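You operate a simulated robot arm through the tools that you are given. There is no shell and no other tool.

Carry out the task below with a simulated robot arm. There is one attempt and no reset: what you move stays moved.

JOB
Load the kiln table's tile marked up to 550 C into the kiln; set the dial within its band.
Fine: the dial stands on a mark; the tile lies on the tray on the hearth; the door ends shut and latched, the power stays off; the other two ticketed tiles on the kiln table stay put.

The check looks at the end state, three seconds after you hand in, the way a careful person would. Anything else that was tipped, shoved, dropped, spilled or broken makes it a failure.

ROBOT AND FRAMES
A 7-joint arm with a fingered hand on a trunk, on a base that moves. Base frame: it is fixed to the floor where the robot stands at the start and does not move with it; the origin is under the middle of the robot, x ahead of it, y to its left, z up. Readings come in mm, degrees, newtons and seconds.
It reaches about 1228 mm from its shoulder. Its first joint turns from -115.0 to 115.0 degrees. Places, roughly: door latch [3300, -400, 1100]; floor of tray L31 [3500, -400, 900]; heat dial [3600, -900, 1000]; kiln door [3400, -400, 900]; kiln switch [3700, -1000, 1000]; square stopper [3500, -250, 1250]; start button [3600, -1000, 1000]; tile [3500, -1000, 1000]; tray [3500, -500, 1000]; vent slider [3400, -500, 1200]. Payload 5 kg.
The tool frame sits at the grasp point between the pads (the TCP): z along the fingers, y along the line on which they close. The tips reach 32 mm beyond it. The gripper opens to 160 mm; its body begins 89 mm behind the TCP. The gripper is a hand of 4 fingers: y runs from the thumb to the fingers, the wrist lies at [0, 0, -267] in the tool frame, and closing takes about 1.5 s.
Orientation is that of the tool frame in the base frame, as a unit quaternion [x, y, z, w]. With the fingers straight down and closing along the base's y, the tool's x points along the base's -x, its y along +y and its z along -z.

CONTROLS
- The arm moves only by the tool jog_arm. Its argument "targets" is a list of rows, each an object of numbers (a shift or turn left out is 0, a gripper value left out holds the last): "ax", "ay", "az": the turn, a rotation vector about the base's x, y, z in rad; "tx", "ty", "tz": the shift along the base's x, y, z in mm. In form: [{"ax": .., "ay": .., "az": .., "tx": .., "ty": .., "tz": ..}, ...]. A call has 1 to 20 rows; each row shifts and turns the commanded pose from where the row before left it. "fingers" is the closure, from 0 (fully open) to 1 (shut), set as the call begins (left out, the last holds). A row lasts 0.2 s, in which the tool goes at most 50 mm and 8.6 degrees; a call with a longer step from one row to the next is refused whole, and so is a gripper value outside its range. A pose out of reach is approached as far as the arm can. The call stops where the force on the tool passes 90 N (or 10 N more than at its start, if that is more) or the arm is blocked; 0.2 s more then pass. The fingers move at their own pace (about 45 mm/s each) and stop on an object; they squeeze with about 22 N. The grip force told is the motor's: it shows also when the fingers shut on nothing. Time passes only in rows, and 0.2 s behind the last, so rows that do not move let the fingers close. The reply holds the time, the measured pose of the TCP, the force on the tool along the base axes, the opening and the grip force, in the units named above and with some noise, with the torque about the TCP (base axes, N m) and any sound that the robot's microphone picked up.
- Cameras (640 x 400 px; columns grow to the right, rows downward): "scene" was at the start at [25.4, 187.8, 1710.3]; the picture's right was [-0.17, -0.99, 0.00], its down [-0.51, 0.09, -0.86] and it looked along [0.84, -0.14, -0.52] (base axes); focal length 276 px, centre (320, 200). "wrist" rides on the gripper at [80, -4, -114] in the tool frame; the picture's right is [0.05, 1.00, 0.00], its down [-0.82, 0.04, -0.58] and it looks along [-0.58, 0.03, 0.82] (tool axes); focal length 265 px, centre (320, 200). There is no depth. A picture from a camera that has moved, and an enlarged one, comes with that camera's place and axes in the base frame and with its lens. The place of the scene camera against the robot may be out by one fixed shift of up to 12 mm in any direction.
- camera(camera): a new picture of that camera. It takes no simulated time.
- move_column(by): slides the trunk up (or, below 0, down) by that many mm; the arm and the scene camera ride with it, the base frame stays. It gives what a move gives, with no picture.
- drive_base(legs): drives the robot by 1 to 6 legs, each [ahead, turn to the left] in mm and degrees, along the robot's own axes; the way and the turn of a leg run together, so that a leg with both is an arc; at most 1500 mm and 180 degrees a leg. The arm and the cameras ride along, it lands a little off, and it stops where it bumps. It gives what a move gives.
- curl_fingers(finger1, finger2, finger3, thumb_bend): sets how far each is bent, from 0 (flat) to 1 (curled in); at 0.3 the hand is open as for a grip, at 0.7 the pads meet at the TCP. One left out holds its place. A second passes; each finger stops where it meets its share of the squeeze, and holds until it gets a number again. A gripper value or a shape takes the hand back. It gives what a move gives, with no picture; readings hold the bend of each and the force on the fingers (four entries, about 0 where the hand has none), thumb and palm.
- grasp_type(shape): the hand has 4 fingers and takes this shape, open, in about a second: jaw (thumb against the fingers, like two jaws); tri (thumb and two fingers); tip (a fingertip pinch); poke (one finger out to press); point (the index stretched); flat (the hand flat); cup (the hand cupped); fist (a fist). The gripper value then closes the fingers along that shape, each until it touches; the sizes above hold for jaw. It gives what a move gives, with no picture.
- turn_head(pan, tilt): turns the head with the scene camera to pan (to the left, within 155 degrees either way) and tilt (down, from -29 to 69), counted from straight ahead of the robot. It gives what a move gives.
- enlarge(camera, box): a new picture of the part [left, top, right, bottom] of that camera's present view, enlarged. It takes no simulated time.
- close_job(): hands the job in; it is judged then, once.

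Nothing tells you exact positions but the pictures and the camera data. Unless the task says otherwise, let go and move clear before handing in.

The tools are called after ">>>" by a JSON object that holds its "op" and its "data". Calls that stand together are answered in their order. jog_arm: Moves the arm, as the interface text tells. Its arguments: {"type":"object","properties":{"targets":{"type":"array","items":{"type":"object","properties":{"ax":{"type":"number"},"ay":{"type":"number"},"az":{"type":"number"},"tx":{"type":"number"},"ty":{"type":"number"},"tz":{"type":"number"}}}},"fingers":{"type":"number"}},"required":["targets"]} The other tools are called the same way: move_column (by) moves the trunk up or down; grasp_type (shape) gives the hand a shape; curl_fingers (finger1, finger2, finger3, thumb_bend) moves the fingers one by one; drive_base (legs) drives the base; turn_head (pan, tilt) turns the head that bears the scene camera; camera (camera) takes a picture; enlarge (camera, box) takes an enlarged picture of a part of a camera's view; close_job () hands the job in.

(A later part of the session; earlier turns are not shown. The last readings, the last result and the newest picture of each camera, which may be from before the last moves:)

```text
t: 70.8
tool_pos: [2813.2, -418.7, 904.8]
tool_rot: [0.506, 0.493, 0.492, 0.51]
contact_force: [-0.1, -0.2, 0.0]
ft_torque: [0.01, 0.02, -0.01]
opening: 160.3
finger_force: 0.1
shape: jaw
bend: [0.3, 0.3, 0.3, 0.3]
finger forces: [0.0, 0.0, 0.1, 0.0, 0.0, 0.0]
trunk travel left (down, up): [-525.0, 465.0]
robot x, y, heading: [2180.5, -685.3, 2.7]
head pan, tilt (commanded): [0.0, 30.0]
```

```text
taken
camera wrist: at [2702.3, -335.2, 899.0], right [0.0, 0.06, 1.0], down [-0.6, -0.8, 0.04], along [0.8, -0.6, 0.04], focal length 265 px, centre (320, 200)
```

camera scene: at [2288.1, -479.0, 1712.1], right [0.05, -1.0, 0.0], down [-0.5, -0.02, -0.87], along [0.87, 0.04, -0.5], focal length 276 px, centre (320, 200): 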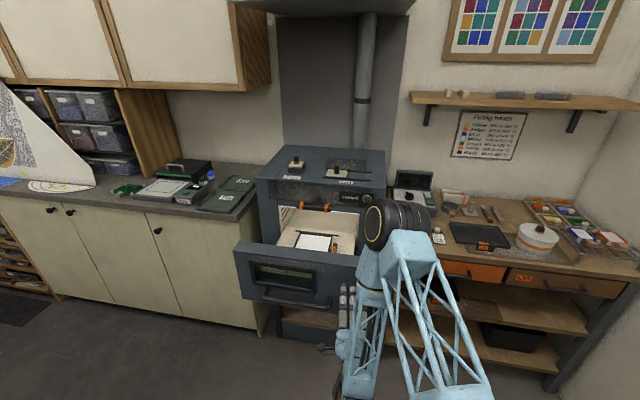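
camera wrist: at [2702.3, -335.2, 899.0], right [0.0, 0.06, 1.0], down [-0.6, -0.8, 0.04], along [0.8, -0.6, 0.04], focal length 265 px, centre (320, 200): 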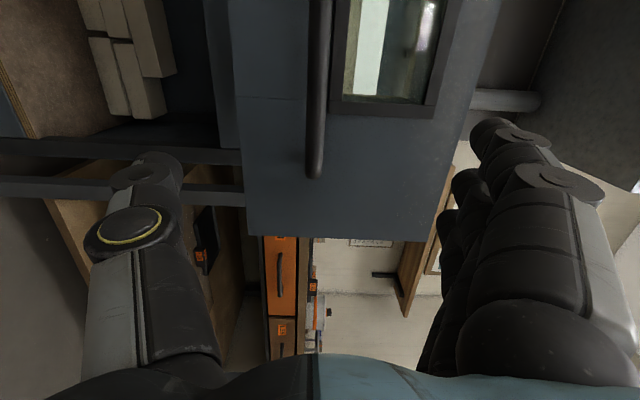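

>>> {"op": "jog_arm", "data": {"targets": [{"tx": 32, "tz": -1}, {"tx": 32}, {"tx": 32}, {"tx": 32}]}}

>>> {"op": "camera", "data": {"camera": "wrist"}}

>>> {"op": "jog_arm", "data": {"targets": [{}, {}, {}, {}, {}, {}, {}, {}, {}], "fingers": 1.0}}

```text
t: 71.8
tool_pos: [2942.3, -419.9, 904.7]
tool_rot: [0.507, 0.492, 0.493, 0.508]
contact_force: [-0.2, 0.0, -0.2]
ft_torque: [0.02, 0.01, 0.0]
opening: 160.1
finger_force: 0.1
shape: jaw
bend: [0.3, 0.3, 0.3, 0.3]
finger forces: [0.1, 0.1, 0.0, 0.0, 0.0, 0.0]
trunk travel left (down, up): [-525.0, 465.0]
robot x, y, heading: [2179.4, -687.5, 2.8]
head pan, tilt (commanded): [0.0, 30.0]
```

```text
taken
camera wrist: at [2830.6, -336.0, 900.0], right [0.0, 0.06, 1.0], down [-0.6, -0.8, 0.04], along [0.8, -0.6, 0.03], focal length 265 px, centre (320, 200)
```

wrist: 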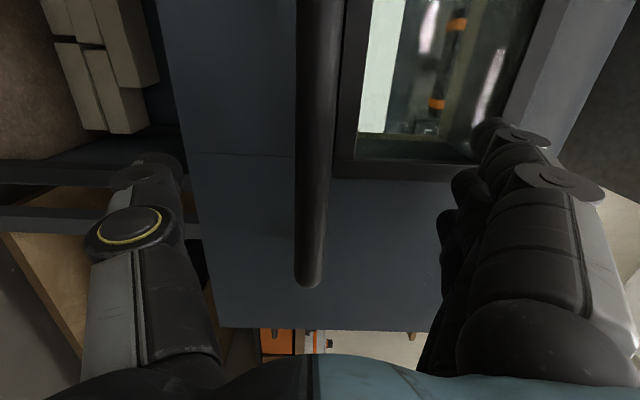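

```text
t: 73.8
tool_pos: [2942.1, -420.6, 904.6]
tool_rot: [0.506, 0.492, 0.492, 0.51]
contact_force: [0.9, -0.3, -1.1]
ft_torque: [0.01, 0.0, -0.02]
opening: 0.1
finger_force: 2.4
shape: jaw
bend: [0.64, 0.64, 0.64, 0.7]
finger forces: [0.8, 0.0, 0.0, 0.0, 2.0, 0.0]
trunk travel left (down, up): [-525.0, 465.0]
robot x, y, heading: [2179.6, -691.4, 2.7]
head pan, tilt (commanded): [0.0, 30.0]
```

Hooked again. I pull another 90 mm with the base.

>>> {"op": "drive_base", "data": {"legs": [[-50, 0]]}}

>>> {"op": "drive_base", "data": {"legs": [[-40, 0]]}}

>>> {"op": "enlarge", "data": {"camera": "scene", "box": [230, 160, 390, 310]}}

>>> {"op": "camera", "data": {"camera": "wrist"}}

```text
t: 74.7
tool_pos: [2890.1, -421.2, 905.5]
tool_rot: [0.506, 0.492, 0.492, 0.51]
contact_force: [1.2, -0.8, -0.9]
ft_torque: [-0.03, -0.03, -0.03]
opening: 0.0
finger_force: 22.8
shape: jaw
bend: [0.68, 0.64, 0.68, 0.71]
finger forces: [0.3, 0.0, 0.0, 0.0, 1.8, 0.1]
trunk travel left (down, up): [-525.0, 465.0]
robot x, y, heading: [2129.6, -692.8, 2.9]
head pan, tilt (commanded): [0.0, 30.0]
```

```text
t: 75.6
tool_pos: [2852.0, -419.9, 905.4]
tool_rot: [0.505, 0.493, 0.493, 0.508]
contact_force: [6.1, 30.9, -4.7]
ft_torque: [0.2, -0.05, 0.17]
opening: 0.1
finger_force: 22.2
shape: jaw
bend: [0.66, 0.64, 0.68, 0.71]
finger forces: [3.5, 0.0, 25.9, 0.0, 4.4, 0.0]
trunk travel left (down, up): [-525.0, 465.0]
robot x, y, heading: [2090.1, -694.9, 2.8]
head pan, tilt (commanded): [0.0, 30.0]
```

```text
2.67 times, centred on (310, 235) of scene
camera zoom: at [2107.3, -483.8, 1711.7], right [0.05, -1.0, 0.0], down [-0.5, -0.03, -0.87], along [0.86, 0.04, -0.5], focal length 736 px, centre (347, 107)
```

zoom: 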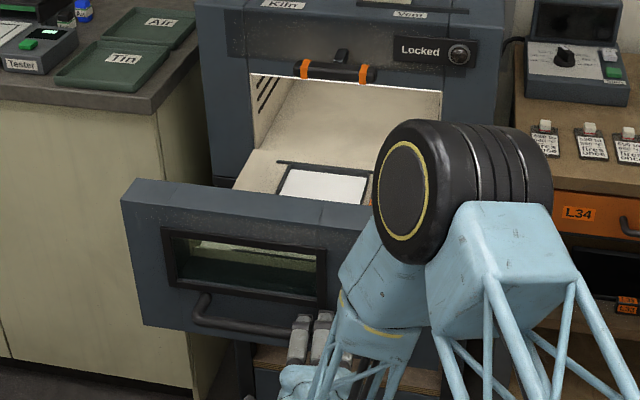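

```text
taken
camera wrist: at [2740.7, -337.0, 899.8], right [0.0, 0.06, 1.0], down [-0.6, -0.8, 0.04], along [0.8, -0.6, 0.04], focal length 265 px, centre (320, 200)
```

wrist: 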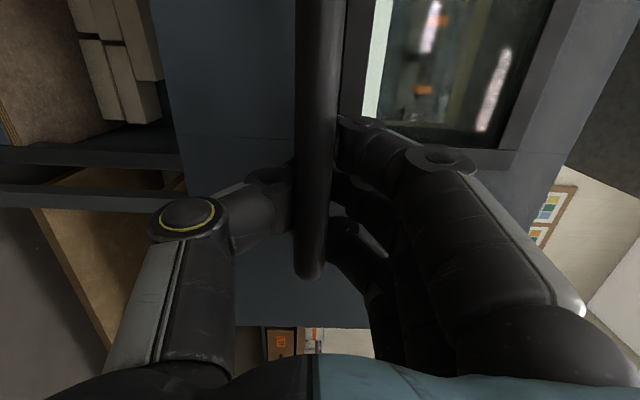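

The drawer is out about 385 mm and the tray is clear of the latch bar. I release the bar, back off, and raise the hand.

>>> {"op": "jog_arm", "data": {"targets": [{}, {}, {}, {}, {}, {}, {}, {}], "fingers": 0}}

>>> {"op": "jog_arm", "data": {"targets": [{"tx": -30}, {"tx": -30}, {"tx": -30}, {"tx": -20}, {"tz": 30, "ax": -0.13}, {"tz": 30, "ax": -0.13}, {"tz": 30, "ax": -0.13}, {"tz": 30, "ax": -0.13}, {"tz": 30, "ax": -0.13}, {"tz": 30, "ax": -0.13}, {"tz": 30, "ax": -0.13}, {"tz": 30, "ax": -0.13}, {"tz": 30, "ax": -0.13}, {"tz": 30, "ax": -0.13}, {"tz": 30, "ax": -0.13}, {"tz": 30, "ax": -0.13}]}}

>>> {"op": "camera", "data": {"camera": "scene"}}

```text
t: 77.4
tool_pos: [2851.6, -421.5, 904.9]
tool_rot: [0.505, 0.493, 0.494, 0.508]
contact_force: [-0.3, -0.2, -0.1]
ft_torque: [-0.01, -0.03, 0.0]
opening: 160.1
finger_force: 0.0
shape: jaw
bend: [0.3, 0.3, 0.3, 0.3]
finger forces: [0.0, 0.0, 0.0, 0.0, 0.0, 0.0]
trunk travel left (down, up): [-525.0, 465.0]
robot x, y, heading: [2089.9, -692.0, 2.6]
head pan, tilt (commanded): [0.0, 30.0]
```

```text
t: 80.8
tool_pos: [2742.6, -422.4, 1266.3]
tool_rot: [0.0, 0.697, 0.005, 0.717]
contact_force: [0.2, -1.1, -0.2]
ft_torque: [-0.03, -0.02, 0.03]
opening: 159.9
finger_force: 0.0
shape: jaw
bend: [0.3, 0.3, 0.3, 0.3]
finger forces: [0.1, 0.0, 0.0, 0.0, 0.0, 0.0]
trunk travel left (down, up): [-525.0, 465.0]
robot x, y, heading: [2087.9, -691.6, 2.6]
head pan, tilt (commanded): [0.0, 30.0]
```

```text
taken
camera scene: at [2106.0, -487.1, 1712.1], right [0.05, -1.0, 0.0], down [-0.5, -0.02, -0.87], along [0.87, 0.04, -0.5], focal length 276 px, centre (320, 200)
```

scene: 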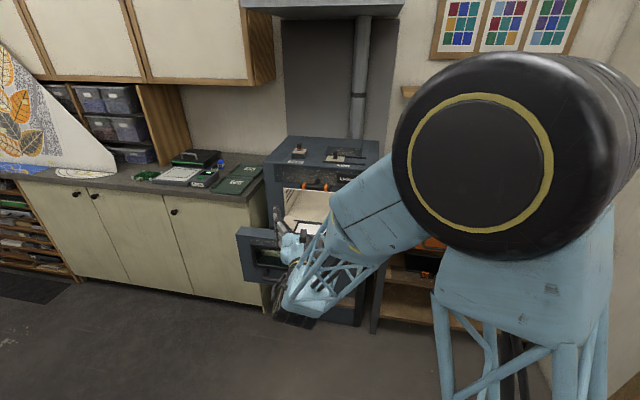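

I turn the fingers down and bring the hand in front of the robot, then drive over in front of the table.

>>> {"op": "jog_arm", "data": {"targets": [{"ty": -22, "tz": 5, "ay": 0.131}, {"ty": -22, "tz": 5, "ay": 0.131}, {"ty": -22, "tz": 5, "ay": 0.131}, {"ty": -22, "tz": 5, "ay": 0.131}, {"ty": -22, "tz": 5, "ay": 0.131}, {"ty": -22, "tz": 5, "ay": 0.131}, {"ty": -22, "tz": 5, "ay": 0.131}, {"ty": -22, "tz": 5, "ay": 0.131}, {"ty": -22, "tz": 5, "ay": 0.131}, {"ty": -22, "ay": 0.131}, {"ty": -22, "ay": 0.131}, {"ty": -22, "ay": 0.131}]}}

>>> {"op": "drive_base", "data": {"legs": [[0, -27], [453, 0], [0, 24.4]]}}

>>> {"op": "camera", "data": {"camera": "wrist"}}

>>> {"op": "camera", "data": {"camera": "scene"}}

```text
t: 83.4
tool_pos: [2742.0, -687.3, 1311.1]
tool_rot: [0.004, 1.0, 0.003, 0.012]
contact_force: [0.2, -0.2, -0.7]
ft_torque: [0.02, -0.02, -0.01]
opening: 160.0
finger_force: 0.1
shape: jaw
bend: [0.3, 0.3, 0.3, 0.3]
finger forces: [0.1, 0.0, 0.1, 0.1, 0.0, 0.0]
trunk travel left (down, up): [-525.0, 465.0]
robot x, y, heading: [2085.0, -689.5, 3.2]
head pan, tilt (commanded): [0.0, 30.0]
```

```text
t: 88.8
tool_pos: [3146.1, -891.5, 1311.6]
tool_rot: [0.023, 1.0, 0.001, 0.013]
contact_force: [0.2, 0.7, 0.4]
ft_torque: [-0.01, -0.02, -0.01]
opening: 160.2
finger_force: 0.0
shape: jaw
bend: [0.3, 0.3, 0.3, 0.3]
finger forces: [0.1, 0.1, 0.1, 0.0, 0.0, 0.0]
trunk travel left (down, up): [-525.0, 465.0]
robot x, y, heading: [2492.2, -871.3, 0.6]
head pan, tilt (commanded): [0.0, 30.0]
```

```text
taken
camera wrist: at [3062.5, -892.8, 1422.8], right [0.0, 1.0, 0.0], down [0.8, 0.0, 0.6], along [0.6, 0.0, -0.8], focal length 265 px, centre (320, 200)
```

wrist: 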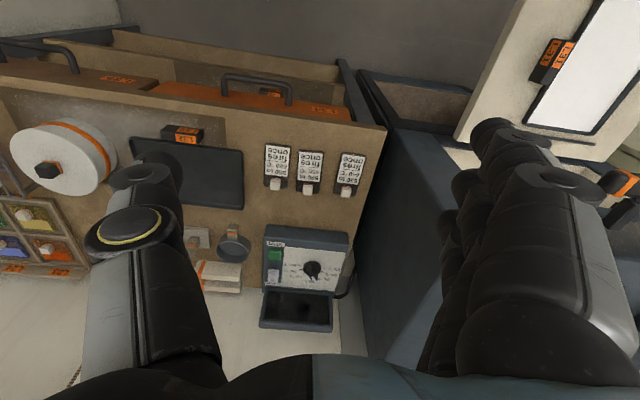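

```text
taken
camera scene: at [2518.8, -667.5, 1712.0], right [0.01, -1.0, 0.0], down [-0.5, -0.01, -0.87], along [0.87, 0.01, -0.5], focal length 276 px, centre (320, 200)
```

scene: 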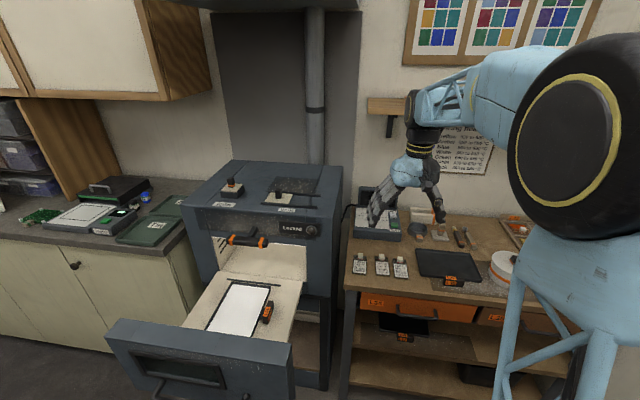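

Excellent view: the whole tray is visible on the hearth, and the wrist camera sees the tickets and dial. I zoom in to measure.

>>> {"op": "enlarge", "data": {"camera": "wrist", "box": [250, 130, 380, 210]}}

>>> {"op": "enlarge", "data": {"camera": "wrist", "box": [250, 220, 370, 340]}}

>>> {"op": "enlarge", "data": {"camera": "scene", "box": [100, 220, 310, 390]}}

>>> {"op": "enlarge", "data": {"camera": "scene", "box": [330, 240, 430, 300]}}

```text
4.92 times, centred on (315, 170) of wrist
camera zoom: at [3062.5, -892.8, 1422.8], right [0.0, 1.0, 0.0], down [0.8, 0.0, 0.6], along [0.6, 0.0, -0.8], focal length 1307 px, centre (345, 348)
```

zoom: 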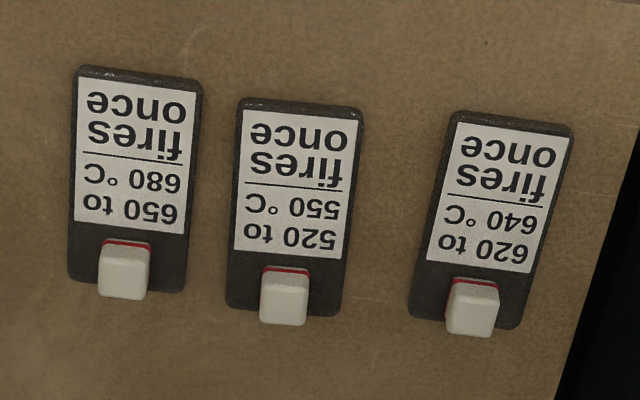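

```text
3.33 times, centred on (310, 280) of wrist
camera zoom: at [3062.5, -892.8, 1422.8], right [0.0, 1.0, 0.0], down [0.8, 0.0, 0.6], along [0.6, 0.0, -0.8], focal length 885 px, centre (353, -67)
```

zoom: 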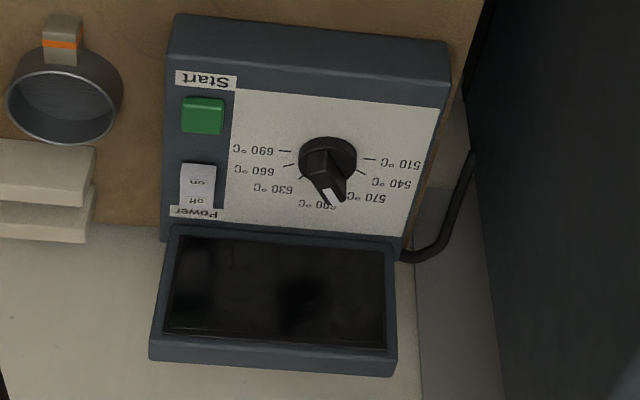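

```text
2.35 times, centred on (205, 305) of scene
camera zoom: at [2518.8, -667.5, 1712.0], right [0.01, -1.0, 0.0], down [-0.5, -0.01, -0.87], along [0.87, 0.01, -0.5], focal length 649 px, centre (591, -47)
```

zoom: 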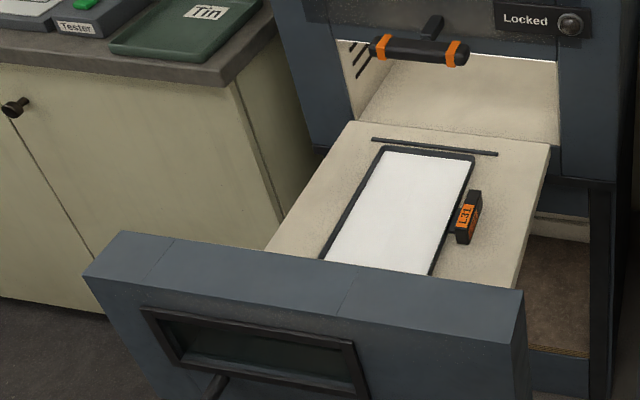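

```text
6.40 times, centred on (380, 270) of scene
camera zoom: at [2518.8, -667.5, 1712.0], right [0.01, -1.0, 0.0], down [-0.5, -0.01, -0.87], along [0.87, 0.01, -0.5], focal length 1766 px, centre (-64, -248)
```

zoom: 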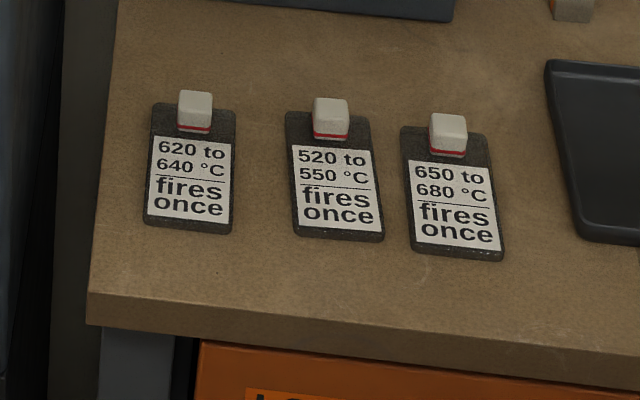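

Triangulated: the 520–550 tile's knob is centred at about (3407,-917), from z≈917 (tile top) to ≈931, 24 mm wide. I check how the fingertip pinch shape looks, in free air.

>>> {"op": "grasp_type", "data": {"shape": "tip"}}

>>> {"op": "camera", "data": {"camera": "wrist"}}

>>> {"op": "jog_arm", "data": {"targets": [{}, {}, {}, {}, {}, {}, {}, {}], "fingers": 1.0}}

>>> {"op": "camera", "data": {"camera": "wrist"}}

>>> {"op": "enlarge", "data": {"camera": "scene", "box": [340, 80, 460, 240]}}

```text
t: 89.7
tool_pos: [3145.8, -891.6, 1310.8]
tool_rot: [0.024, 1.0, 0.001, 0.013]
contact_force: [0.8, 0.9, -0.1]
ft_torque: [0.03, -0.01, 0.0]
opening: 159.9
finger_force: 0.2
shape: tip
bend: [0.01, 0.3, 0.01, 0.3]
finger forces: [0.1, 0.0, 0.0, 0.1, 0.1, 0.1]
trunk travel left (down, up): [-525.0, 465.0]
robot x, y, heading: [2493.8, -871.2, 0.8]
head pan, tilt (commanded): [0.0, 30.0]
```

```text
taken
camera wrist: at [3062.5, -893.0, 1422.8], right [0.0, 1.0, 0.0], down [0.8, 0.0, 0.6], along [0.6, 0.0, -0.8], focal length 265 px, centre (320, 200)
```

wrist: 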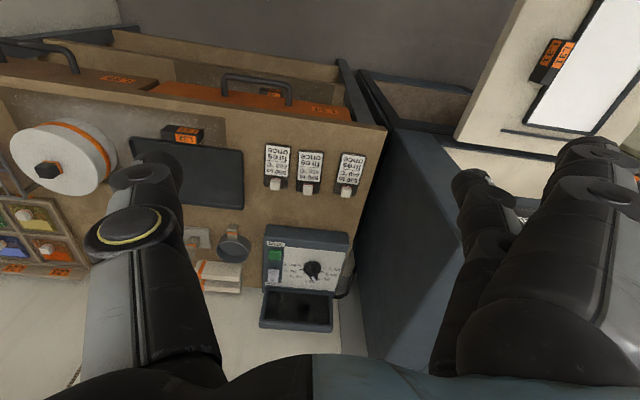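

```text
t: 91.5
tool_pos: [3146.2, -892.1, 1310.1]
tool_rot: [0.024, 1.0, 0.001, 0.012]
contact_force: [0.8, 0.9, -0.4]
ft_torque: [0.04, 0.04, 0.05]
opening: 0.0
finger_force: 0.0
shape: tip
bend: [0.01, 0.7, 0.01, 0.7]
finger forces: [0.1, 0.0, 0.0, 0.0, 0.0, 0.1]
trunk travel left (down, up): [-525.0, 465.0]
robot x, y, heading: [2494.4, -871.4, 0.4]
head pan, tilt (commanded): [0.0, 30.0]
```

```text
taken
camera wrist: at [3062.5, -893.0, 1422.8], right [0.0, 1.0, 0.0], down [0.8, 0.0, 0.6], along [0.6, 0.0, -0.8], focal length 265 px, centre (320, 200)
```

wrist: 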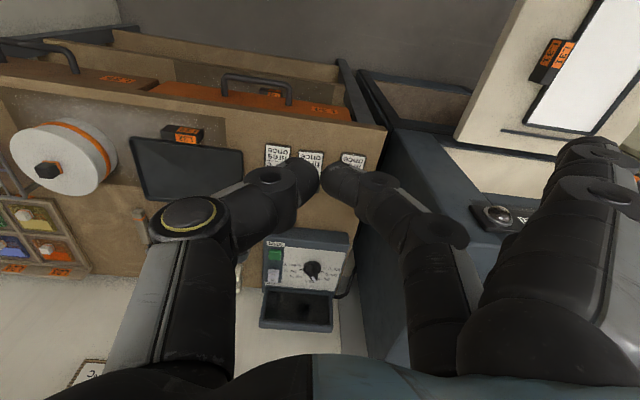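

```text
2.50 times, centred on (400, 160) of scene
camera zoom: at [2518.9, -667.8, 1712.1], right [0.01, -1.0, 0.0], down [-0.5, -0.01, -0.87], along [0.87, 0.01, -0.5], focal length 690 px, centre (120, 300)
```

zoom: 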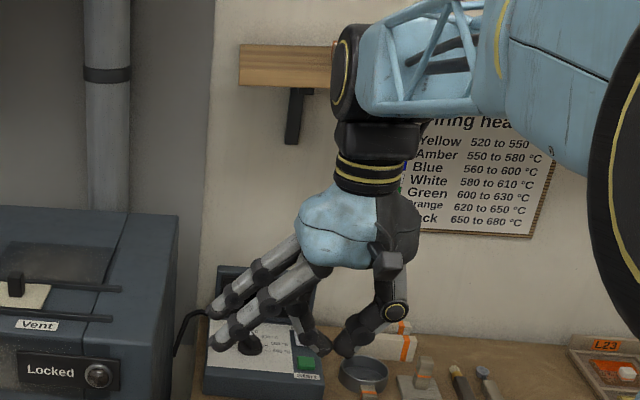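

The pinch shape leaves two fingers sticking out, so the plain jaw closing along the tile's length is better (it also holds the tile level). I switch back to jaw, yaw the hand by about -91°, preclose, and move above the knob.

>>> {"op": "grasp_type", "data": {"shape": "jaw"}}

>>> {"op": "jog_arm", "data": {"targets": [{"tx": 22, "ty": -2, "tz": -10, "az": -0.132}, {"tx": 22, "ty": -2, "tz": -10, "az": -0.132}, {"tx": 22, "ty": -2, "tz": -10, "az": -0.132}, {"tx": 22, "ty": -2, "tz": -10, "az": -0.132}, {"tx": 22, "ty": -2, "tz": -10, "az": -0.132}, {"tx": 22, "ty": -2, "tz": -10, "az": -0.132}, {"tx": 22, "ty": -2, "tz": -10, "az": -0.132}, {"tx": 22, "ty": -2, "tz": -10, "az": -0.132}, {"tx": 22, "ty": -2, "tz": -10, "az": -0.132}, {"tx": 22, "ty": -2, "tz": -10, "az": -0.132}, {"tx": 22, "ty": -2, "tz": -10, "az": -0.132}, {"tx": 19, "ty": -3, "tz": -10, "az": -0.132}], "fingers": 0.7}}

>>> {"op": "camera", "data": {"camera": "wrist"}}

>>> {"op": "camera", "data": {"camera": "scene"}}

```text
t: 92.4
tool_pos: [3146.0, -892.1, 1311.8]
tool_rot: [0.024, 1.0, 0.001, 0.013]
contact_force: [0.1, 0.1, -0.8]
ft_torque: [0.01, 0.0, -0.01]
opening: 160.1
finger_force: 0.1
shape: jaw
bend: [0.3, 0.3, 0.3, 0.3]
finger forces: [0.0, 0.0, 0.1, 0.1, 0.0, 0.0]
trunk travel left (down, up): [-525.0, 465.0]
robot x, y, heading: [2495.7, -872.2, 0.7]
head pan, tilt (commanded): [0.0, 30.0]
```

```text
t: 95.0
tool_pos: [3407.4, -918.3, 1189.8]
tool_rot: [0.729, 0.685, -0.008, 0.01]
contact_force: [0.0, 0.6, 0.1]
ft_torque: [0.0, 0.0, -0.03]
opening: 48.4
finger_force: 0.0
shape: jaw
bend: [0.73, 0.73, 0.73, 0.7]
finger forces: [0.0, 0.1, 0.0, 0.0, 0.0, 0.0]
trunk travel left (down, up): [-525.0, 465.0]
robot x, y, heading: [2494.2, -869.8, 0.3]
head pan, tilt (commanded): [0.0, 30.0]
```

```text
taken
camera wrist: at [3407.5, -835.3, 1302.3], right [1.0, -0.01, 0.0], down [-0.01, -0.8, 0.6], along [0.0, -0.6, -0.8], focal length 265 px, centre (320, 200)
```

wrist: 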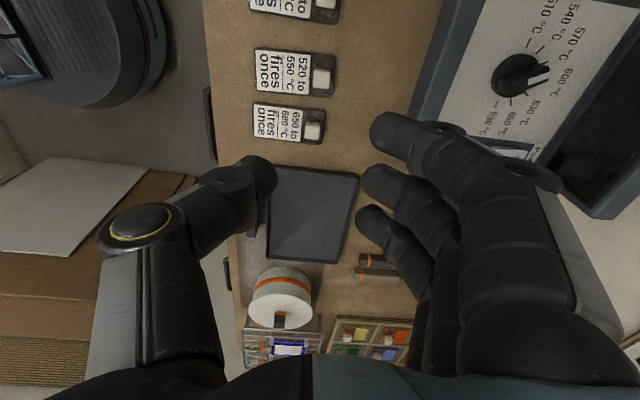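

```text
taken
camera scene: at [2519.7, -667.9, 1712.0], right [0.01, -1.0, 0.0], down [-0.5, -0.01, -0.87], along [0.87, 0.01, -0.5], focal length 276 px, centre (320, 200)
```

scene: 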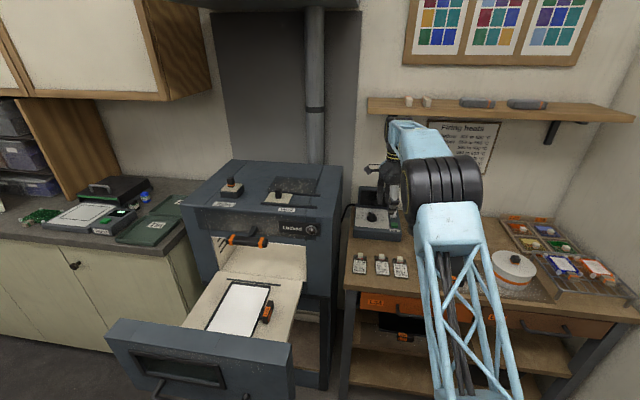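

The knob lies straight under the hand. I zoom to verify alignment, then descend in steps.

>>> {"op": "enlarge", "data": {"camera": "wrist", "box": [240, 0, 400, 150]}}

>>> {"op": "jog_arm", "data": {"targets": [{"tz": -35}, {"tz": -35}, {"tz": -35}, {"tz": -35}, {"tz": -30}]}}

>>> {"op": "camera", "data": {"camera": "wrist"}}

>>> {"op": "enlarge", "data": {"camera": "scene", "box": [330, 190, 450, 290]}}

```text
2.67 times, centred on (320, 75) of wrist
camera zoom: at [3407.5, -835.3, 1302.3], right [1.0, -0.01, 0.0], down [-0.01, -0.8, 0.6], along [0.0, -0.6, -0.8], focal length 708 px, centre (320, 533)
```

zoom: 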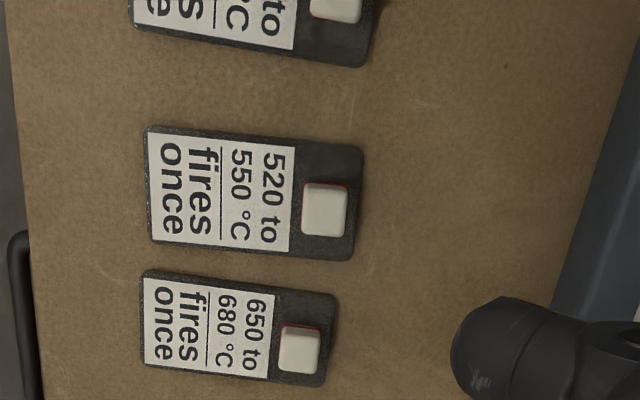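

```text
t: 96.2
tool_pos: [3407.2, -915.0, 1019.0]
tool_rot: [0.728, 0.685, -0.008, 0.011]
contact_force: [-0.5, 0.9, 0.4]
ft_torque: [-0.01, -0.01, -0.01]
opening: 48.2
finger_force: 0.0
shape: jaw
bend: [0.73, 0.73, 0.73, 0.7]
finger forces: [0.0, 0.1, 0.1, 0.0, 0.0, 0.0]
trunk travel left (down, up): [-525.0, 465.0]
robot x, y, heading: [2493.4, -869.3, 0.7]
head pan, tilt (commanded): [0.0, 30.0]
```

```text
taken
camera wrist: at [3408.1, -833.1, 1131.7], right [1.0, -0.01, 0.0], down [-0.01, -0.8, 0.6], along [0.0, -0.6, -0.8], focal length 265 px, centre (320, 200)
```

wrist: 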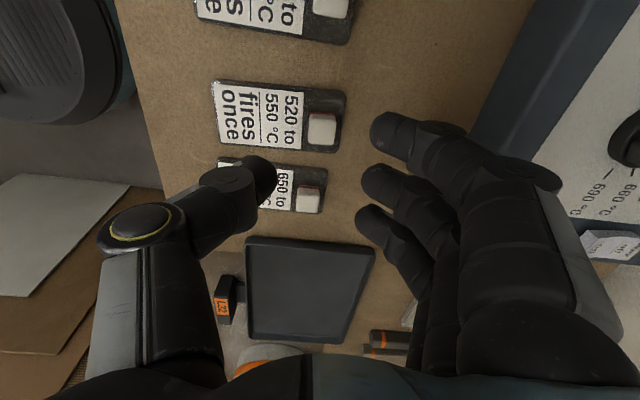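

```text
4.00 times, centred on (390, 240) of scene
camera zoom: at [2519.3, -667.9, 1712.1], right [0.01, -1.0, 0.0], down [-0.5, -0.01, -0.87], along [0.87, 0.01, -0.5], focal length 1104 px, centre (40, 40)
```

zoom: 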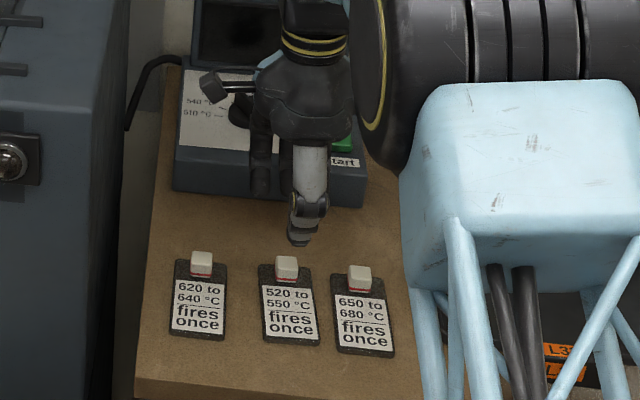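

>>> {"op": "jog_arm", "data": {"targets": [{"tx": 1, "ty": -1, "tz": -20}, {"tx": 1, "ty": -1, "tz": -20}, {"tz": -15}]}}

>>> {"op": "camera", "data": {"camera": "wrist"}}

>>> {"op": "enlarge", "data": {"camera": "scene", "box": [360, 210, 430, 270]}}

```text
t: 97.0
tool_pos: [3409.1, -917.8, 964.1]
tool_rot: [0.728, 0.686, -0.008, 0.01]
contact_force: [-0.3, 0.6, -0.8]
ft_torque: [-0.01, 0.0, -0.06]
opening: 48.3
finger_force: 0.0
shape: jaw
bend: [0.73, 0.73, 0.73, 0.7]
finger forces: [0.0, 0.0, 0.1, 0.0, 0.1, 0.1]
trunk travel left (down, up): [-525.0, 465.0]
robot x, y, heading: [2492.5, -870.7, 0.7]
head pan, tilt (commanded): [0.0, 30.0]
```

```text
taken
camera wrist: at [3409.0, -834.7, 1077.1], right [1.0, -0.01, 0.0], down [-0.01, -0.8, 0.6], along [0.0, -0.6, -0.8], focal length 265 px, centre (320, 200)
```

wrist: 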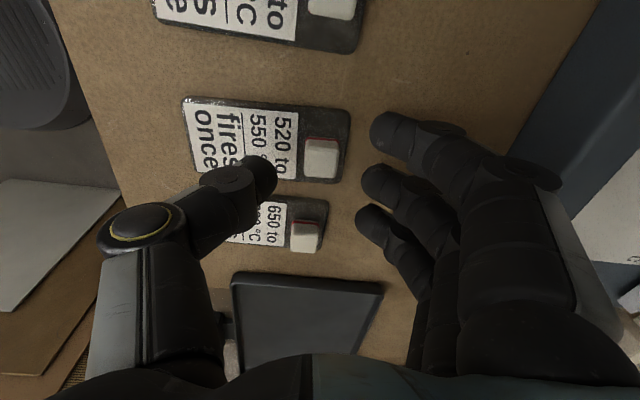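

```text
6.67 times, centred on (395, 240) of scene
camera zoom: at [2519.0, -667.8, 1712.1], right [0.01, -1.0, 0.0], down [-0.5, -0.01, -0.87], along [0.87, 0.01, -0.5], focal length 1839 px, centre (-180, -67)
```

zoom: 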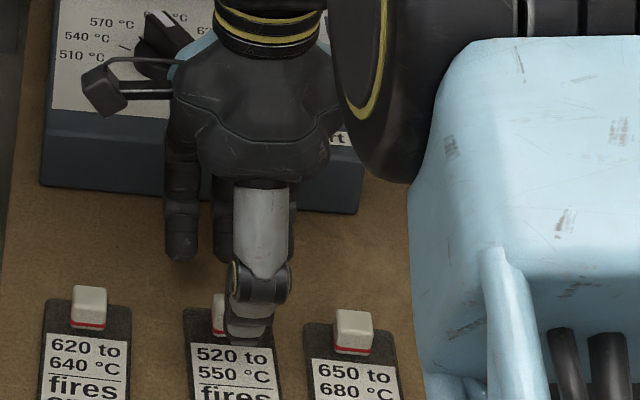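

The thumb tip is about at z≈925, the tile top at ≈917. I lower carefully by a few mm at a time, reading the force.

>>> {"op": "jog_arm", "data": {"targets": [{"tz": -4}, {}]}}

>>> {"op": "jog_arm", "data": {"targets": [{"tz": -3}, {}]}}

>>> {"op": "camera", "data": {"camera": "wrist"}}

>>> {"op": "enlarge", "data": {"camera": "scene", "box": [360, 210, 430, 270]}}

```text
t: 97.6
tool_pos: [3408.5, -918.1, 961.2]
tool_rot: [0.727, 0.686, -0.008, 0.01]
contact_force: [0.0, 0.0, 0.2]
ft_torque: [0.0, 0.01, -0.02]
opening: 48.4
finger_force: 0.1
shape: jaw
bend: [0.73, 0.73, 0.73, 0.7]
finger forces: [0.0, 0.0, 0.0, 0.1, 0.1, 0.0]
trunk travel left (down, up): [-525.0, 465.0]
robot x, y, heading: [2492.7, -866.5, 0.7]
head pan, tilt (commanded): [0.0, 30.0]
```

```text
t: 98.2
tool_pos: [3409.1, -917.7, 957.1]
tool_rot: [0.728, 0.686, -0.008, 0.01]
contact_force: [-0.1, -0.9, 0.1]
ft_torque: [0.03, 0.04, 0.0]
opening: 48.5
finger_force: 0.0
shape: jaw
bend: [0.73, 0.73, 0.73, 0.7]
finger forces: [0.0, 0.0, 0.1, 0.1, 0.0, 0.0]
trunk travel left (down, up): [-525.0, 465.0]
robot x, y, heading: [2495.0, -871.9, 0.7]
head pan, tilt (commanded): [0.0, 30.0]
```

```text
taken
camera wrist: at [3409.3, -835.0, 1070.4], right [1.0, -0.01, 0.0], down [-0.01, -0.8, 0.6], along [0.0, -0.6, -0.8], focal length 265 px, centre (320, 200)
```

wrist: 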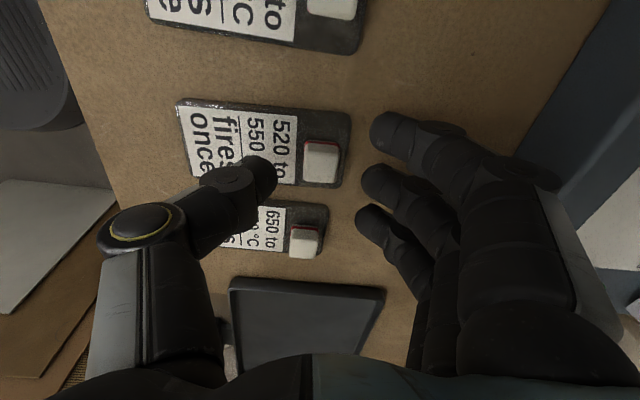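

```text
6.67 times, centred on (395, 240) of scene
camera zoom: at [2519.0, -667.8, 1712.1], right [0.01, -1.0, 0.0], down [-0.5, -0.01, -0.87], along [0.87, 0.01, -0.5], focal length 1839 px, centre (-180, -67)
```

zoom: 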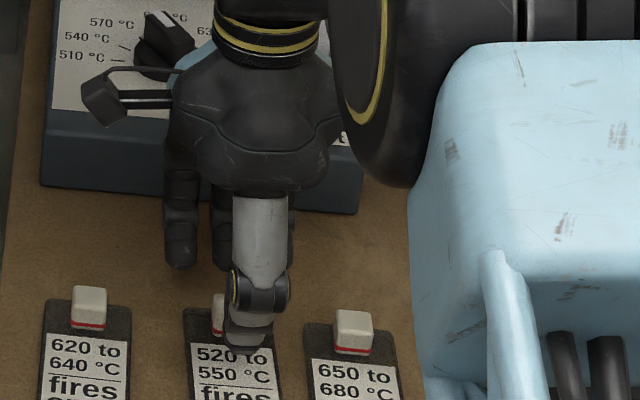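

Still no contact. I shift 3 mm left to centre on the knob and lower further.

>>> {"op": "jog_arm", "data": {"targets": [{"ty": 3, "tz": -3}, {}]}}

>>> {"op": "jog_arm", "data": {"targets": [{"tz": -3}, {}]}}

>>> {"op": "enlarge", "data": {"camera": "wrist", "box": [230, 90, 410, 240]}}

```text
t: 98.8
tool_pos: [3408.0, -914.2, 955.1]
tool_rot: [0.727, 0.686, -0.008, 0.01]
contact_force: [0.3, -0.5, -1.0]
ft_torque: [0.02, -0.01, -0.02]
opening: 48.3
finger_force: 0.0
shape: jaw
bend: [0.73, 0.73, 0.73, 0.7]
finger forces: [0.1, 0.1, 0.0, 0.1, 0.1, 0.0]
trunk travel left (down, up): [-525.0, 465.0]
robot x, y, heading: [2495.1, -867.3, 0.6]
head pan, tilt (commanded): [0.0, 30.0]
```

```text
t: 99.4
tool_pos: [3408.6, -915.6, 952.5]
tool_rot: [0.728, 0.685, -0.008, 0.01]
contact_force: [0.7, 0.0, 0.0]
ft_torque: [0.0, 0.02, 0.0]
opening: 48.5
finger_force: 0.0
shape: jaw
bend: [0.73, 0.73, 0.73, 0.7]
finger forces: [0.0, 0.0, 0.0, 0.1, 0.1, 0.0]
trunk travel left (down, up): [-525.0, 465.0]
robot x, y, heading: [2494.1, -872.9, 0.6]
head pan, tilt (commanded): [0.0, 30.0]
```

```text
2.67 times, centred on (320, 165) of wrist
camera zoom: at [3409.8, -832.7, 1064.3], right [1.0, -0.01, 0.0], down [-0.01, -0.8, 0.6], along [0.0, -0.6, -0.8], focal length 708 px, centre (320, 293)
```

zoom: 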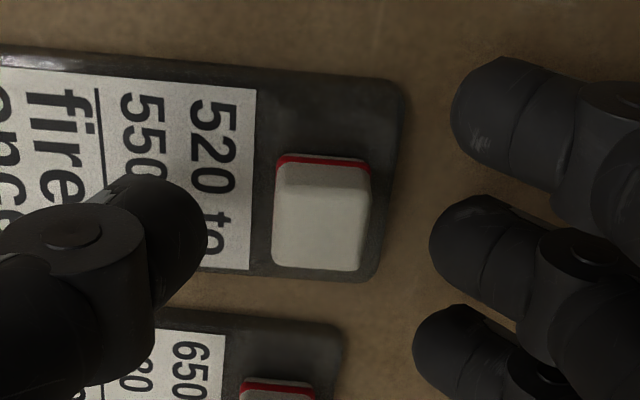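

>>> {"op": "jog_arm", "data": {"targets": [{"tz": -3}, {}]}}

>>> {"op": "jog_arm", "data": {"targets": [{"tz": -3}, {}]}}

>>> {"op": "enlarge", "data": {"camera": "wrist", "box": [230, 90, 410, 240]}}

>>> {"op": "enlarge", "data": {"camera": "scene", "box": [370, 225, 420, 275]}}

```text
t: 100.0
tool_pos: [3409.8, -915.4, 948.8]
tool_rot: [0.728, 0.686, -0.008, 0.011]
contact_force: [-0.3, -0.4, -0.4]
ft_torque: [0.02, -0.01, -0.01]
opening: 48.5
finger_force: 0.0
shape: jaw
bend: [0.73, 0.73, 0.73, 0.7]
finger forces: [0.0, 0.0, 0.0, 0.0, 0.1, 0.0]
trunk travel left (down, up): [-525.0, 465.0]
robot x, y, heading: [2489.6, -870.0, 0.8]
head pan, tilt (commanded): [0.0, 30.0]
```

```text
t: 100.6
tool_pos: [3409.4, -914.9, 946.4]
tool_rot: [0.727, 0.686, -0.008, 0.011]
contact_force: [-0.8, 0.4, 0.0]
ft_torque: [0.0, 0.01, 0.04]
opening: 48.4
finger_force: 0.0
shape: jaw
bend: [0.73, 0.73, 0.73, 0.7]
finger forces: [0.0, 0.0, 0.1, 0.0, 0.0, 0.0]
trunk travel left (down, up): [-525.0, 465.0]
robot x, y, heading: [2494.3, -870.2, 0.6]
head pan, tilt (commanded): [0.0, 30.0]
```

```text
2.67 times, centred on (320, 165) of wrist
camera zoom: at [3409.1, -832.6, 1058.3], right [1.0, -0.01, 0.0], down [-0.01, -0.8, 0.6], along [0.0, -0.6, -0.8], focal length 708 px, centre (320, 293)
```

zoom: 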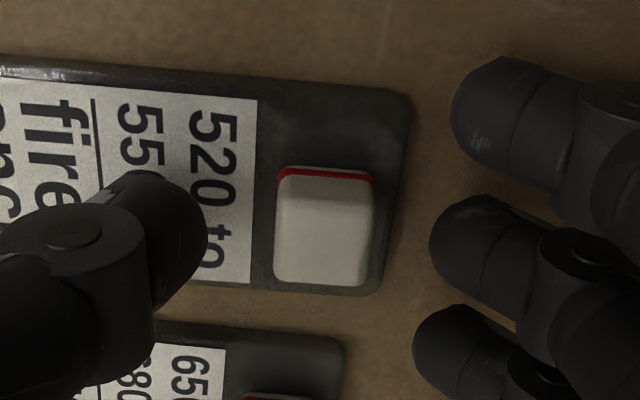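

```text
8.00 times, centred on (395, 250) of scene
camera zoom: at [2519.0, -667.8, 1712.1], right [0.01, -1.0, 0.0], down [-0.5, -0.01, -0.87], along [0.87, 0.01, -0.5], focal length 2207 px, centre (-280, -200)
```

zoom: 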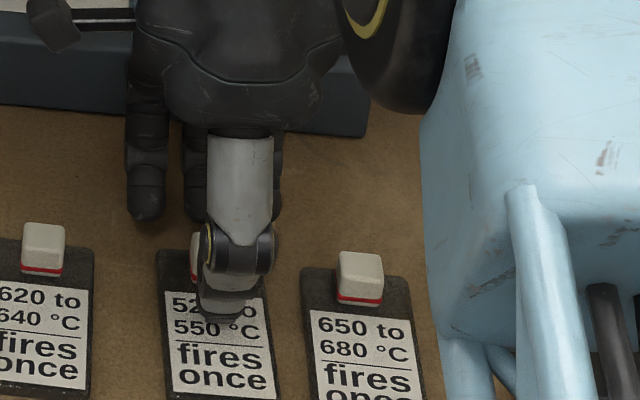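

>>> {"op": "jog_arm", "data": {"targets": [{"tz": -3}, {}]}}

>>> {"op": "jog_arm", "data": {"targets": [{"tz": -2}, {}]}}

>>> {"op": "enlarge", "data": {"camera": "wrist", "box": [230, 90, 410, 240]}}

```text
t: 101.2
tool_pos: [3409.0, -916.4, 943.1]
tool_rot: [0.728, 0.686, -0.008, 0.01]
contact_force: [0.0, -0.4, -0.4]
ft_torque: [-0.02, 0.02, 0.01]
opening: 48.4
finger_force: 0.1
shape: jaw
bend: [0.73, 0.73, 0.73, 0.7]
finger forces: [0.1, 0.0, 0.1, 0.1, 0.0, 0.0]
trunk travel left (down, up): [-525.0, 465.0]
robot x, y, heading: [2496.1, -869.1, 0.7]
head pan, tilt (commanded): [0.0, 30.0]
```

```text
t: 101.8
tool_pos: [3408.8, -915.6, 940.7]
tool_rot: [0.728, 0.686, -0.008, 0.01]
contact_force: [-0.1, -0.6, 0.2]
ft_torque: [0.03, 0.04, 0.02]
opening: 48.4
finger_force: 0.1
shape: jaw
bend: [0.73, 0.73, 0.73, 0.7]
finger forces: [0.0, 0.0, 0.1, 0.1, 0.0, 0.0]
trunk travel left (down, up): [-525.0, 465.0]
robot x, y, heading: [2494.7, -871.1, 0.5]
head pan, tilt (commanded): [0.0, 30.0]
```

```text
2.67 times, centred on (320, 165) of wrist
camera zoom: at [3409.1, -832.7, 1053.1], right [1.0, -0.01, 0.0], down [-0.01, -0.8, 0.6], along [0.0, -0.6, -0.8], focal length 708 px, centre (320, 293)
```

zoom: 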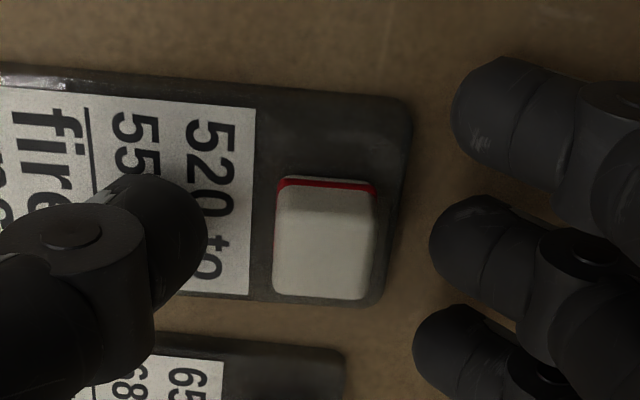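

>>> {"op": "jog_arm", "data": {"targets": [{"tz": -3}, {}]}}

>>> {"op": "jog_arm", "data": {"targets": [{"tz": -3}, {}]}}

>>> {"op": "jog_arm", "data": {"targets": [{"tz": -2}, {}]}}

>>> {"op": "enlarge", "data": {"camera": "wrist", "box": [230, 90, 410, 240]}}

>>> {"op": "enlarge", "data": {"camera": "scene", "box": [370, 225, 420, 275]}}

```text
t: 102.4
tool_pos: [3408.0, -915.3, 939.8]
tool_rot: [0.728, 0.686, -0.008, 0.011]
contact_force: [-0.9, 0.4, 11.8]
ft_torque: [0.17, 0.55, -0.03]
opening: 49.2
finger_force: 0.0
shape: jaw
bend: [0.73, 0.73, 0.73, 0.7]
finger forces: [0.1, 0.0, 0.0, 0.1, 12.4, 0.0]
trunk travel left (down, up): [-525.0, 465.0]
robot x, y, heading: [2492.8, -872.4, 0.9]
head pan, tilt (commanded): [0.0, 30.0]
```

```text
t: 103.0
tool_pos: [3407.6, -914.8, 939.1]
tool_rot: [0.728, 0.686, -0.006, 0.013]
contact_force: [-3.4, 0.6, 31.8]
ft_torque: [0.33, 1.41, 0.01]
opening: 50.2
finger_force: 0.1
shape: jaw
bend: [0.73, 0.73, 0.73, 0.7]
finger forces: [0.0, 0.1, 0.0, 0.0, 31.8, 0.0]
trunk travel left (down, up): [-525.0, 465.0]
robot x, y, heading: [2491.0, -873.0, 0.6]
head pan, tilt (commanded): [0.0, 30.0]
```

```text
t: 103.6
tool_pos: [3405.8, -916.2, 938.8]
tool_rot: [0.729, 0.685, -0.007, 0.012]
contact_force: [-5.2, 0.2, 47.6]
ft_torque: [0.43, 1.99, 0.04]
opening: 51.3
finger_force: 0.0
shape: jaw
bend: [0.73, 0.73, 0.73, 0.71]
finger forces: [0.0, 0.1, 0.0, 0.0, 47.2, 0.0]
trunk travel left (down, up): [-525.0, 465.0]
robot x, y, heading: [2494.0, -869.1, 0.6]
head pan, tilt (commanded): [0.0, 30.0]
```

```text
2.67 times, centred on (320, 165) of wrist
camera zoom: at [3406.6, -832.7, 1050.3], right [1.0, -0.01, 0.01], down [-0.01, -0.8, 0.6], along [0.0, -0.6, -0.8], focal length 708 px, centre (320, 293)
```

zoom: 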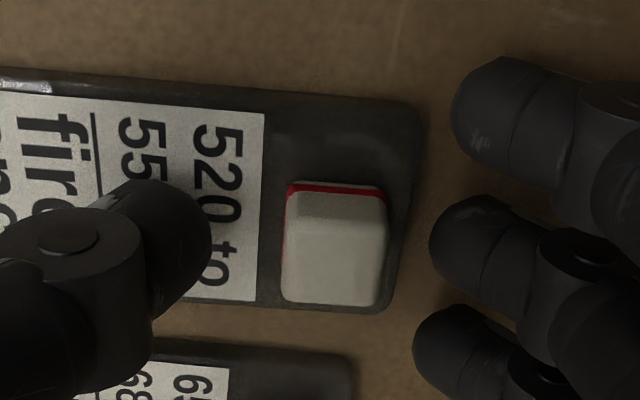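

```text
8.00 times, centred on (395, 250) of scene
camera zoom: at [2514.2, -667.6, 1712.4], right [0.01, -1.0, 0.0], down [-0.5, -0.01, -0.87], along [0.87, 0.01, -0.5], focal length 2207 px, centre (-280, -200)
```

zoom: 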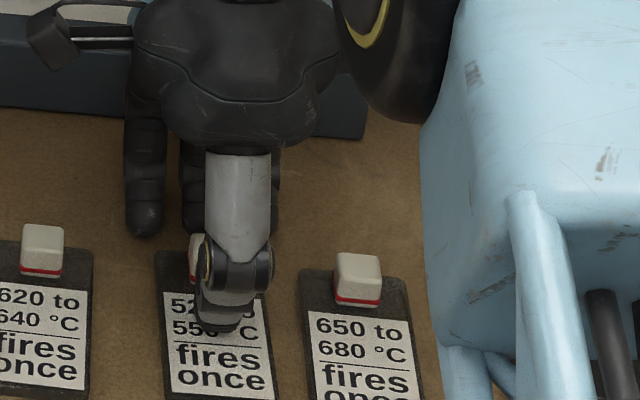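

The thumb touched the tile top at TCP z≈940 and pressed; I immediately raise to unload.

>>> {"op": "jog_arm", "data": {"targets": [{"tz": 5}, {"tz": 5, "tx": 1}, {}]}}

>>> {"op": "enlarge", "data": {"camera": "wrist", "box": [230, 90, 410, 240]}}

```text
t: 104.4
tool_pos: [3408.8, -916.6, 942.6]
tool_rot: [0.728, 0.685, -0.008, 0.01]
contact_force: [-0.8, 0.2, 0.6]
ft_torque: [0.0, -0.02, -0.04]
opening: 48.5
finger_force: 0.1
shape: jaw
bend: [0.73, 0.73, 0.73, 0.7]
finger forces: [0.0, 0.1, 0.0, 0.0, 0.0, 0.0]
trunk travel left (down, up): [-525.0, 465.0]
robot x, y, heading: [2490.1, -871.7, 0.6]
head pan, tilt (commanded): [0.0, 30.0]
```

```text
2.67 times, centred on (320, 165) of wrist
camera zoom: at [3410.0, -833.0, 1053.9], right [1.0, -0.01, 0.0], down [-0.01, -0.8, 0.6], along [0.0, -0.6, -0.8], focal length 708 px, centre (320, 293)
```

zoom: 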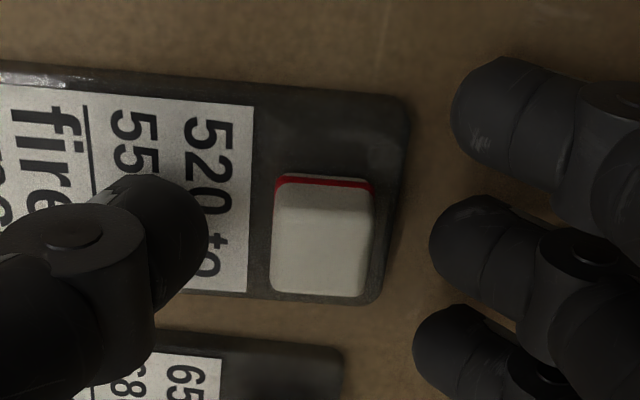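

Unloaded, tile unmoved. I close partly and check, then fully.

>>> {"op": "jog_arm", "data": {"targets": [{}, {}, {}], "fingers": 0.8}}

>>> {"op": "enlarge", "data": {"camera": "wrist", "box": [230, 90, 410, 240]}}

```text
t: 105.2
tool_pos: [3410.0, -914.4, 944.6]
tool_rot: [0.728, 0.686, -0.008, 0.01]
contact_force: [-0.7, -0.1, 0.0]
ft_torque: [-0.01, 0.01, 0.03]
opening: 32.7
finger_force: 0.1
shape: jaw
bend: [0.73, 0.73, 0.73, 0.7]
finger forces: [0.0, 0.1, 0.0, 0.1, 0.0, 0.0]
trunk travel left (down, up): [-525.0, 465.0]
robot x, y, heading: [2492.4, -872.9, 0.5]
head pan, tilt (commanded): [0.0, 30.0]
```

```text
2.67 times, centred on (320, 165) of wrist
camera zoom: at [3410.3, -833.0, 1055.9], right [1.0, -0.01, 0.0], down [-0.01, -0.8, 0.6], along [0.0, -0.6, -0.8], focal length 708 px, centre (320, 293)
```

zoom: 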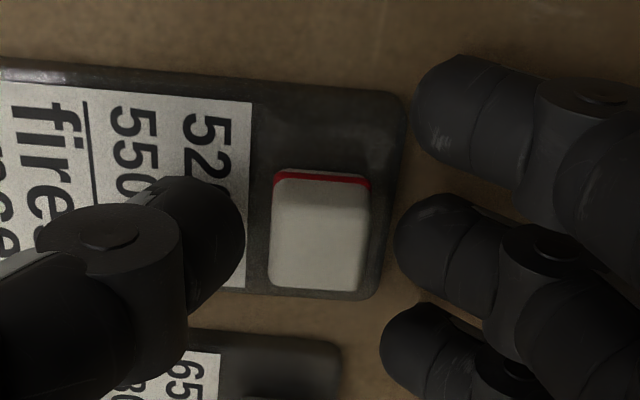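

>>> {"op": "jog_arm", "data": {"targets": [{"tz": -2}, {}]}}

>>> {"op": "jog_arm", "data": {"targets": [{}, {}, {}, {}, {}], "fingers": 1.0}}

>>> {"op": "enlarge", "data": {"camera": "wrist", "box": [230, 90, 410, 240]}}

```text
t: 105.8
tool_pos: [3410.2, -916.4, 941.5]
tool_rot: [0.728, 0.685, -0.008, 0.01]
contact_force: [-0.1, 0.3, 0.4]
ft_torque: [0.04, 0.01, 0.0]
opening: 32.8
finger_force: 0.1
shape: jaw
bend: [0.73, 0.73, 0.73, 0.7]
finger forces: [0.0, 0.1, 0.1, 0.0, 0.0, 0.0]
trunk travel left (down, up): [-525.0, 465.0]
robot x, y, heading: [2496.6, -872.1, 0.7]
head pan, tilt (commanded): [0.0, 30.0]
```

```text
t: 107.0
tool_pos: [3409.3, -915.7, 941.9]
tool_rot: [0.728, 0.686, -0.008, 0.011]
contact_force: [-0.9, 0.5, 2.4]
ft_torque: [0.03, -0.06, 0.02]
opening: 4.0
finger_force: 22.3
shape: jaw
bend: [0.68, 0.71, 0.68, 0.71]
finger forces: [0.0, 12.9, 0.1, 0.0, 15.7, 0.0]
trunk travel left (down, up): [-525.0, 465.0]
robot x, y, heading: [2493.2, -871.7, 0.6]
head pan, tilt (commanded): [0.0, 30.0]
```

```text
2.67 times, centred on (320, 165) of wrist
camera zoom: at [3410.0, -833.4, 1054.5], right [1.0, -0.01, 0.0], down [-0.01, -0.8, 0.6], along [0.0, -0.6, -0.8], focal length 708 px, centre (320, 293)
```

zoom: 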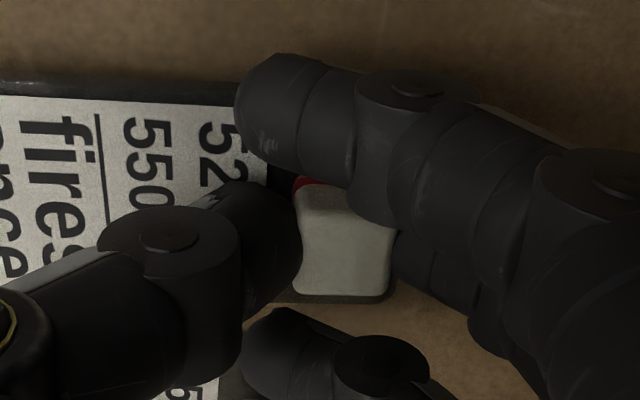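

The knob is held between thumb and middle finger (≈13–16 N). I lift slowly and watch.

>>> {"op": "jog_arm", "data": {"targets": [{"tz": 5}, {"tz": 8}, {"tz": 10}, {"tz": 10}, {}]}}

>>> {"op": "enlarge", "data": {"camera": "scene", "box": [350, 210, 430, 280]}}

>>> {"op": "camera", "data": {"camera": "wrist"}}

```text
t: 108.2
tool_pos: [3410.2, -916.5, 974.3]
tool_rot: [0.728, 0.686, -0.009, 0.011]
contact_force: [0.6, 0.7, -1.5]
ft_torque: [-0.01, -0.05, 0.0]
opening: 3.6
finger_force: 21.8
shape: jaw
bend: [0.68, 0.71, 0.68, 0.71]
finger forces: [0.1, 12.7, 0.1, 0.0, 14.9, 0.0]
trunk travel left (down, up): [-525.0, 465.0]
robot x, y, heading: [2495.2, -869.4, 0.5]
head pan, tilt (commanded): [0.0, 30.0]
```

```text
5.71 times, centred on (390, 245) of scene
camera zoom: at [2519.0, -667.8, 1712.0], right [0.01, -1.0, 0.0], down [-0.5, -0.01, -0.87], along [0.87, 0.01, -0.5], focal length 1576 px, centre (-80, -57)
```

zoom: 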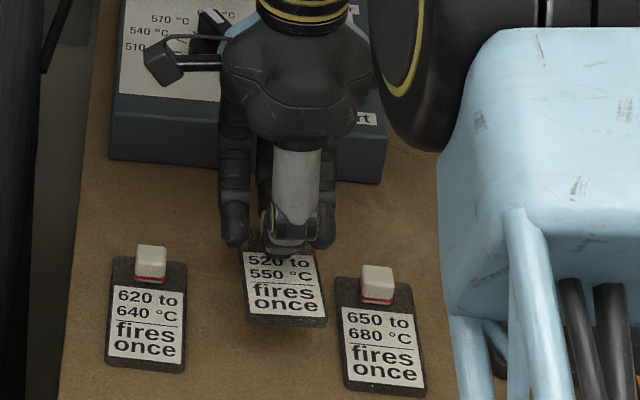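

```text
taken
camera wrist: at [3411.2, -833.8, 1087.3], right [1.0, -0.01, 0.0], down [-0.01, -0.8, 0.6], along [0.0, -0.6, -0.8], focal length 265 px, centre (320, 200)
```

wrist: 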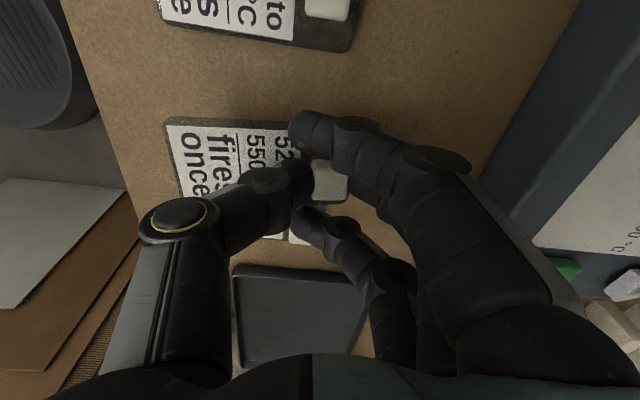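

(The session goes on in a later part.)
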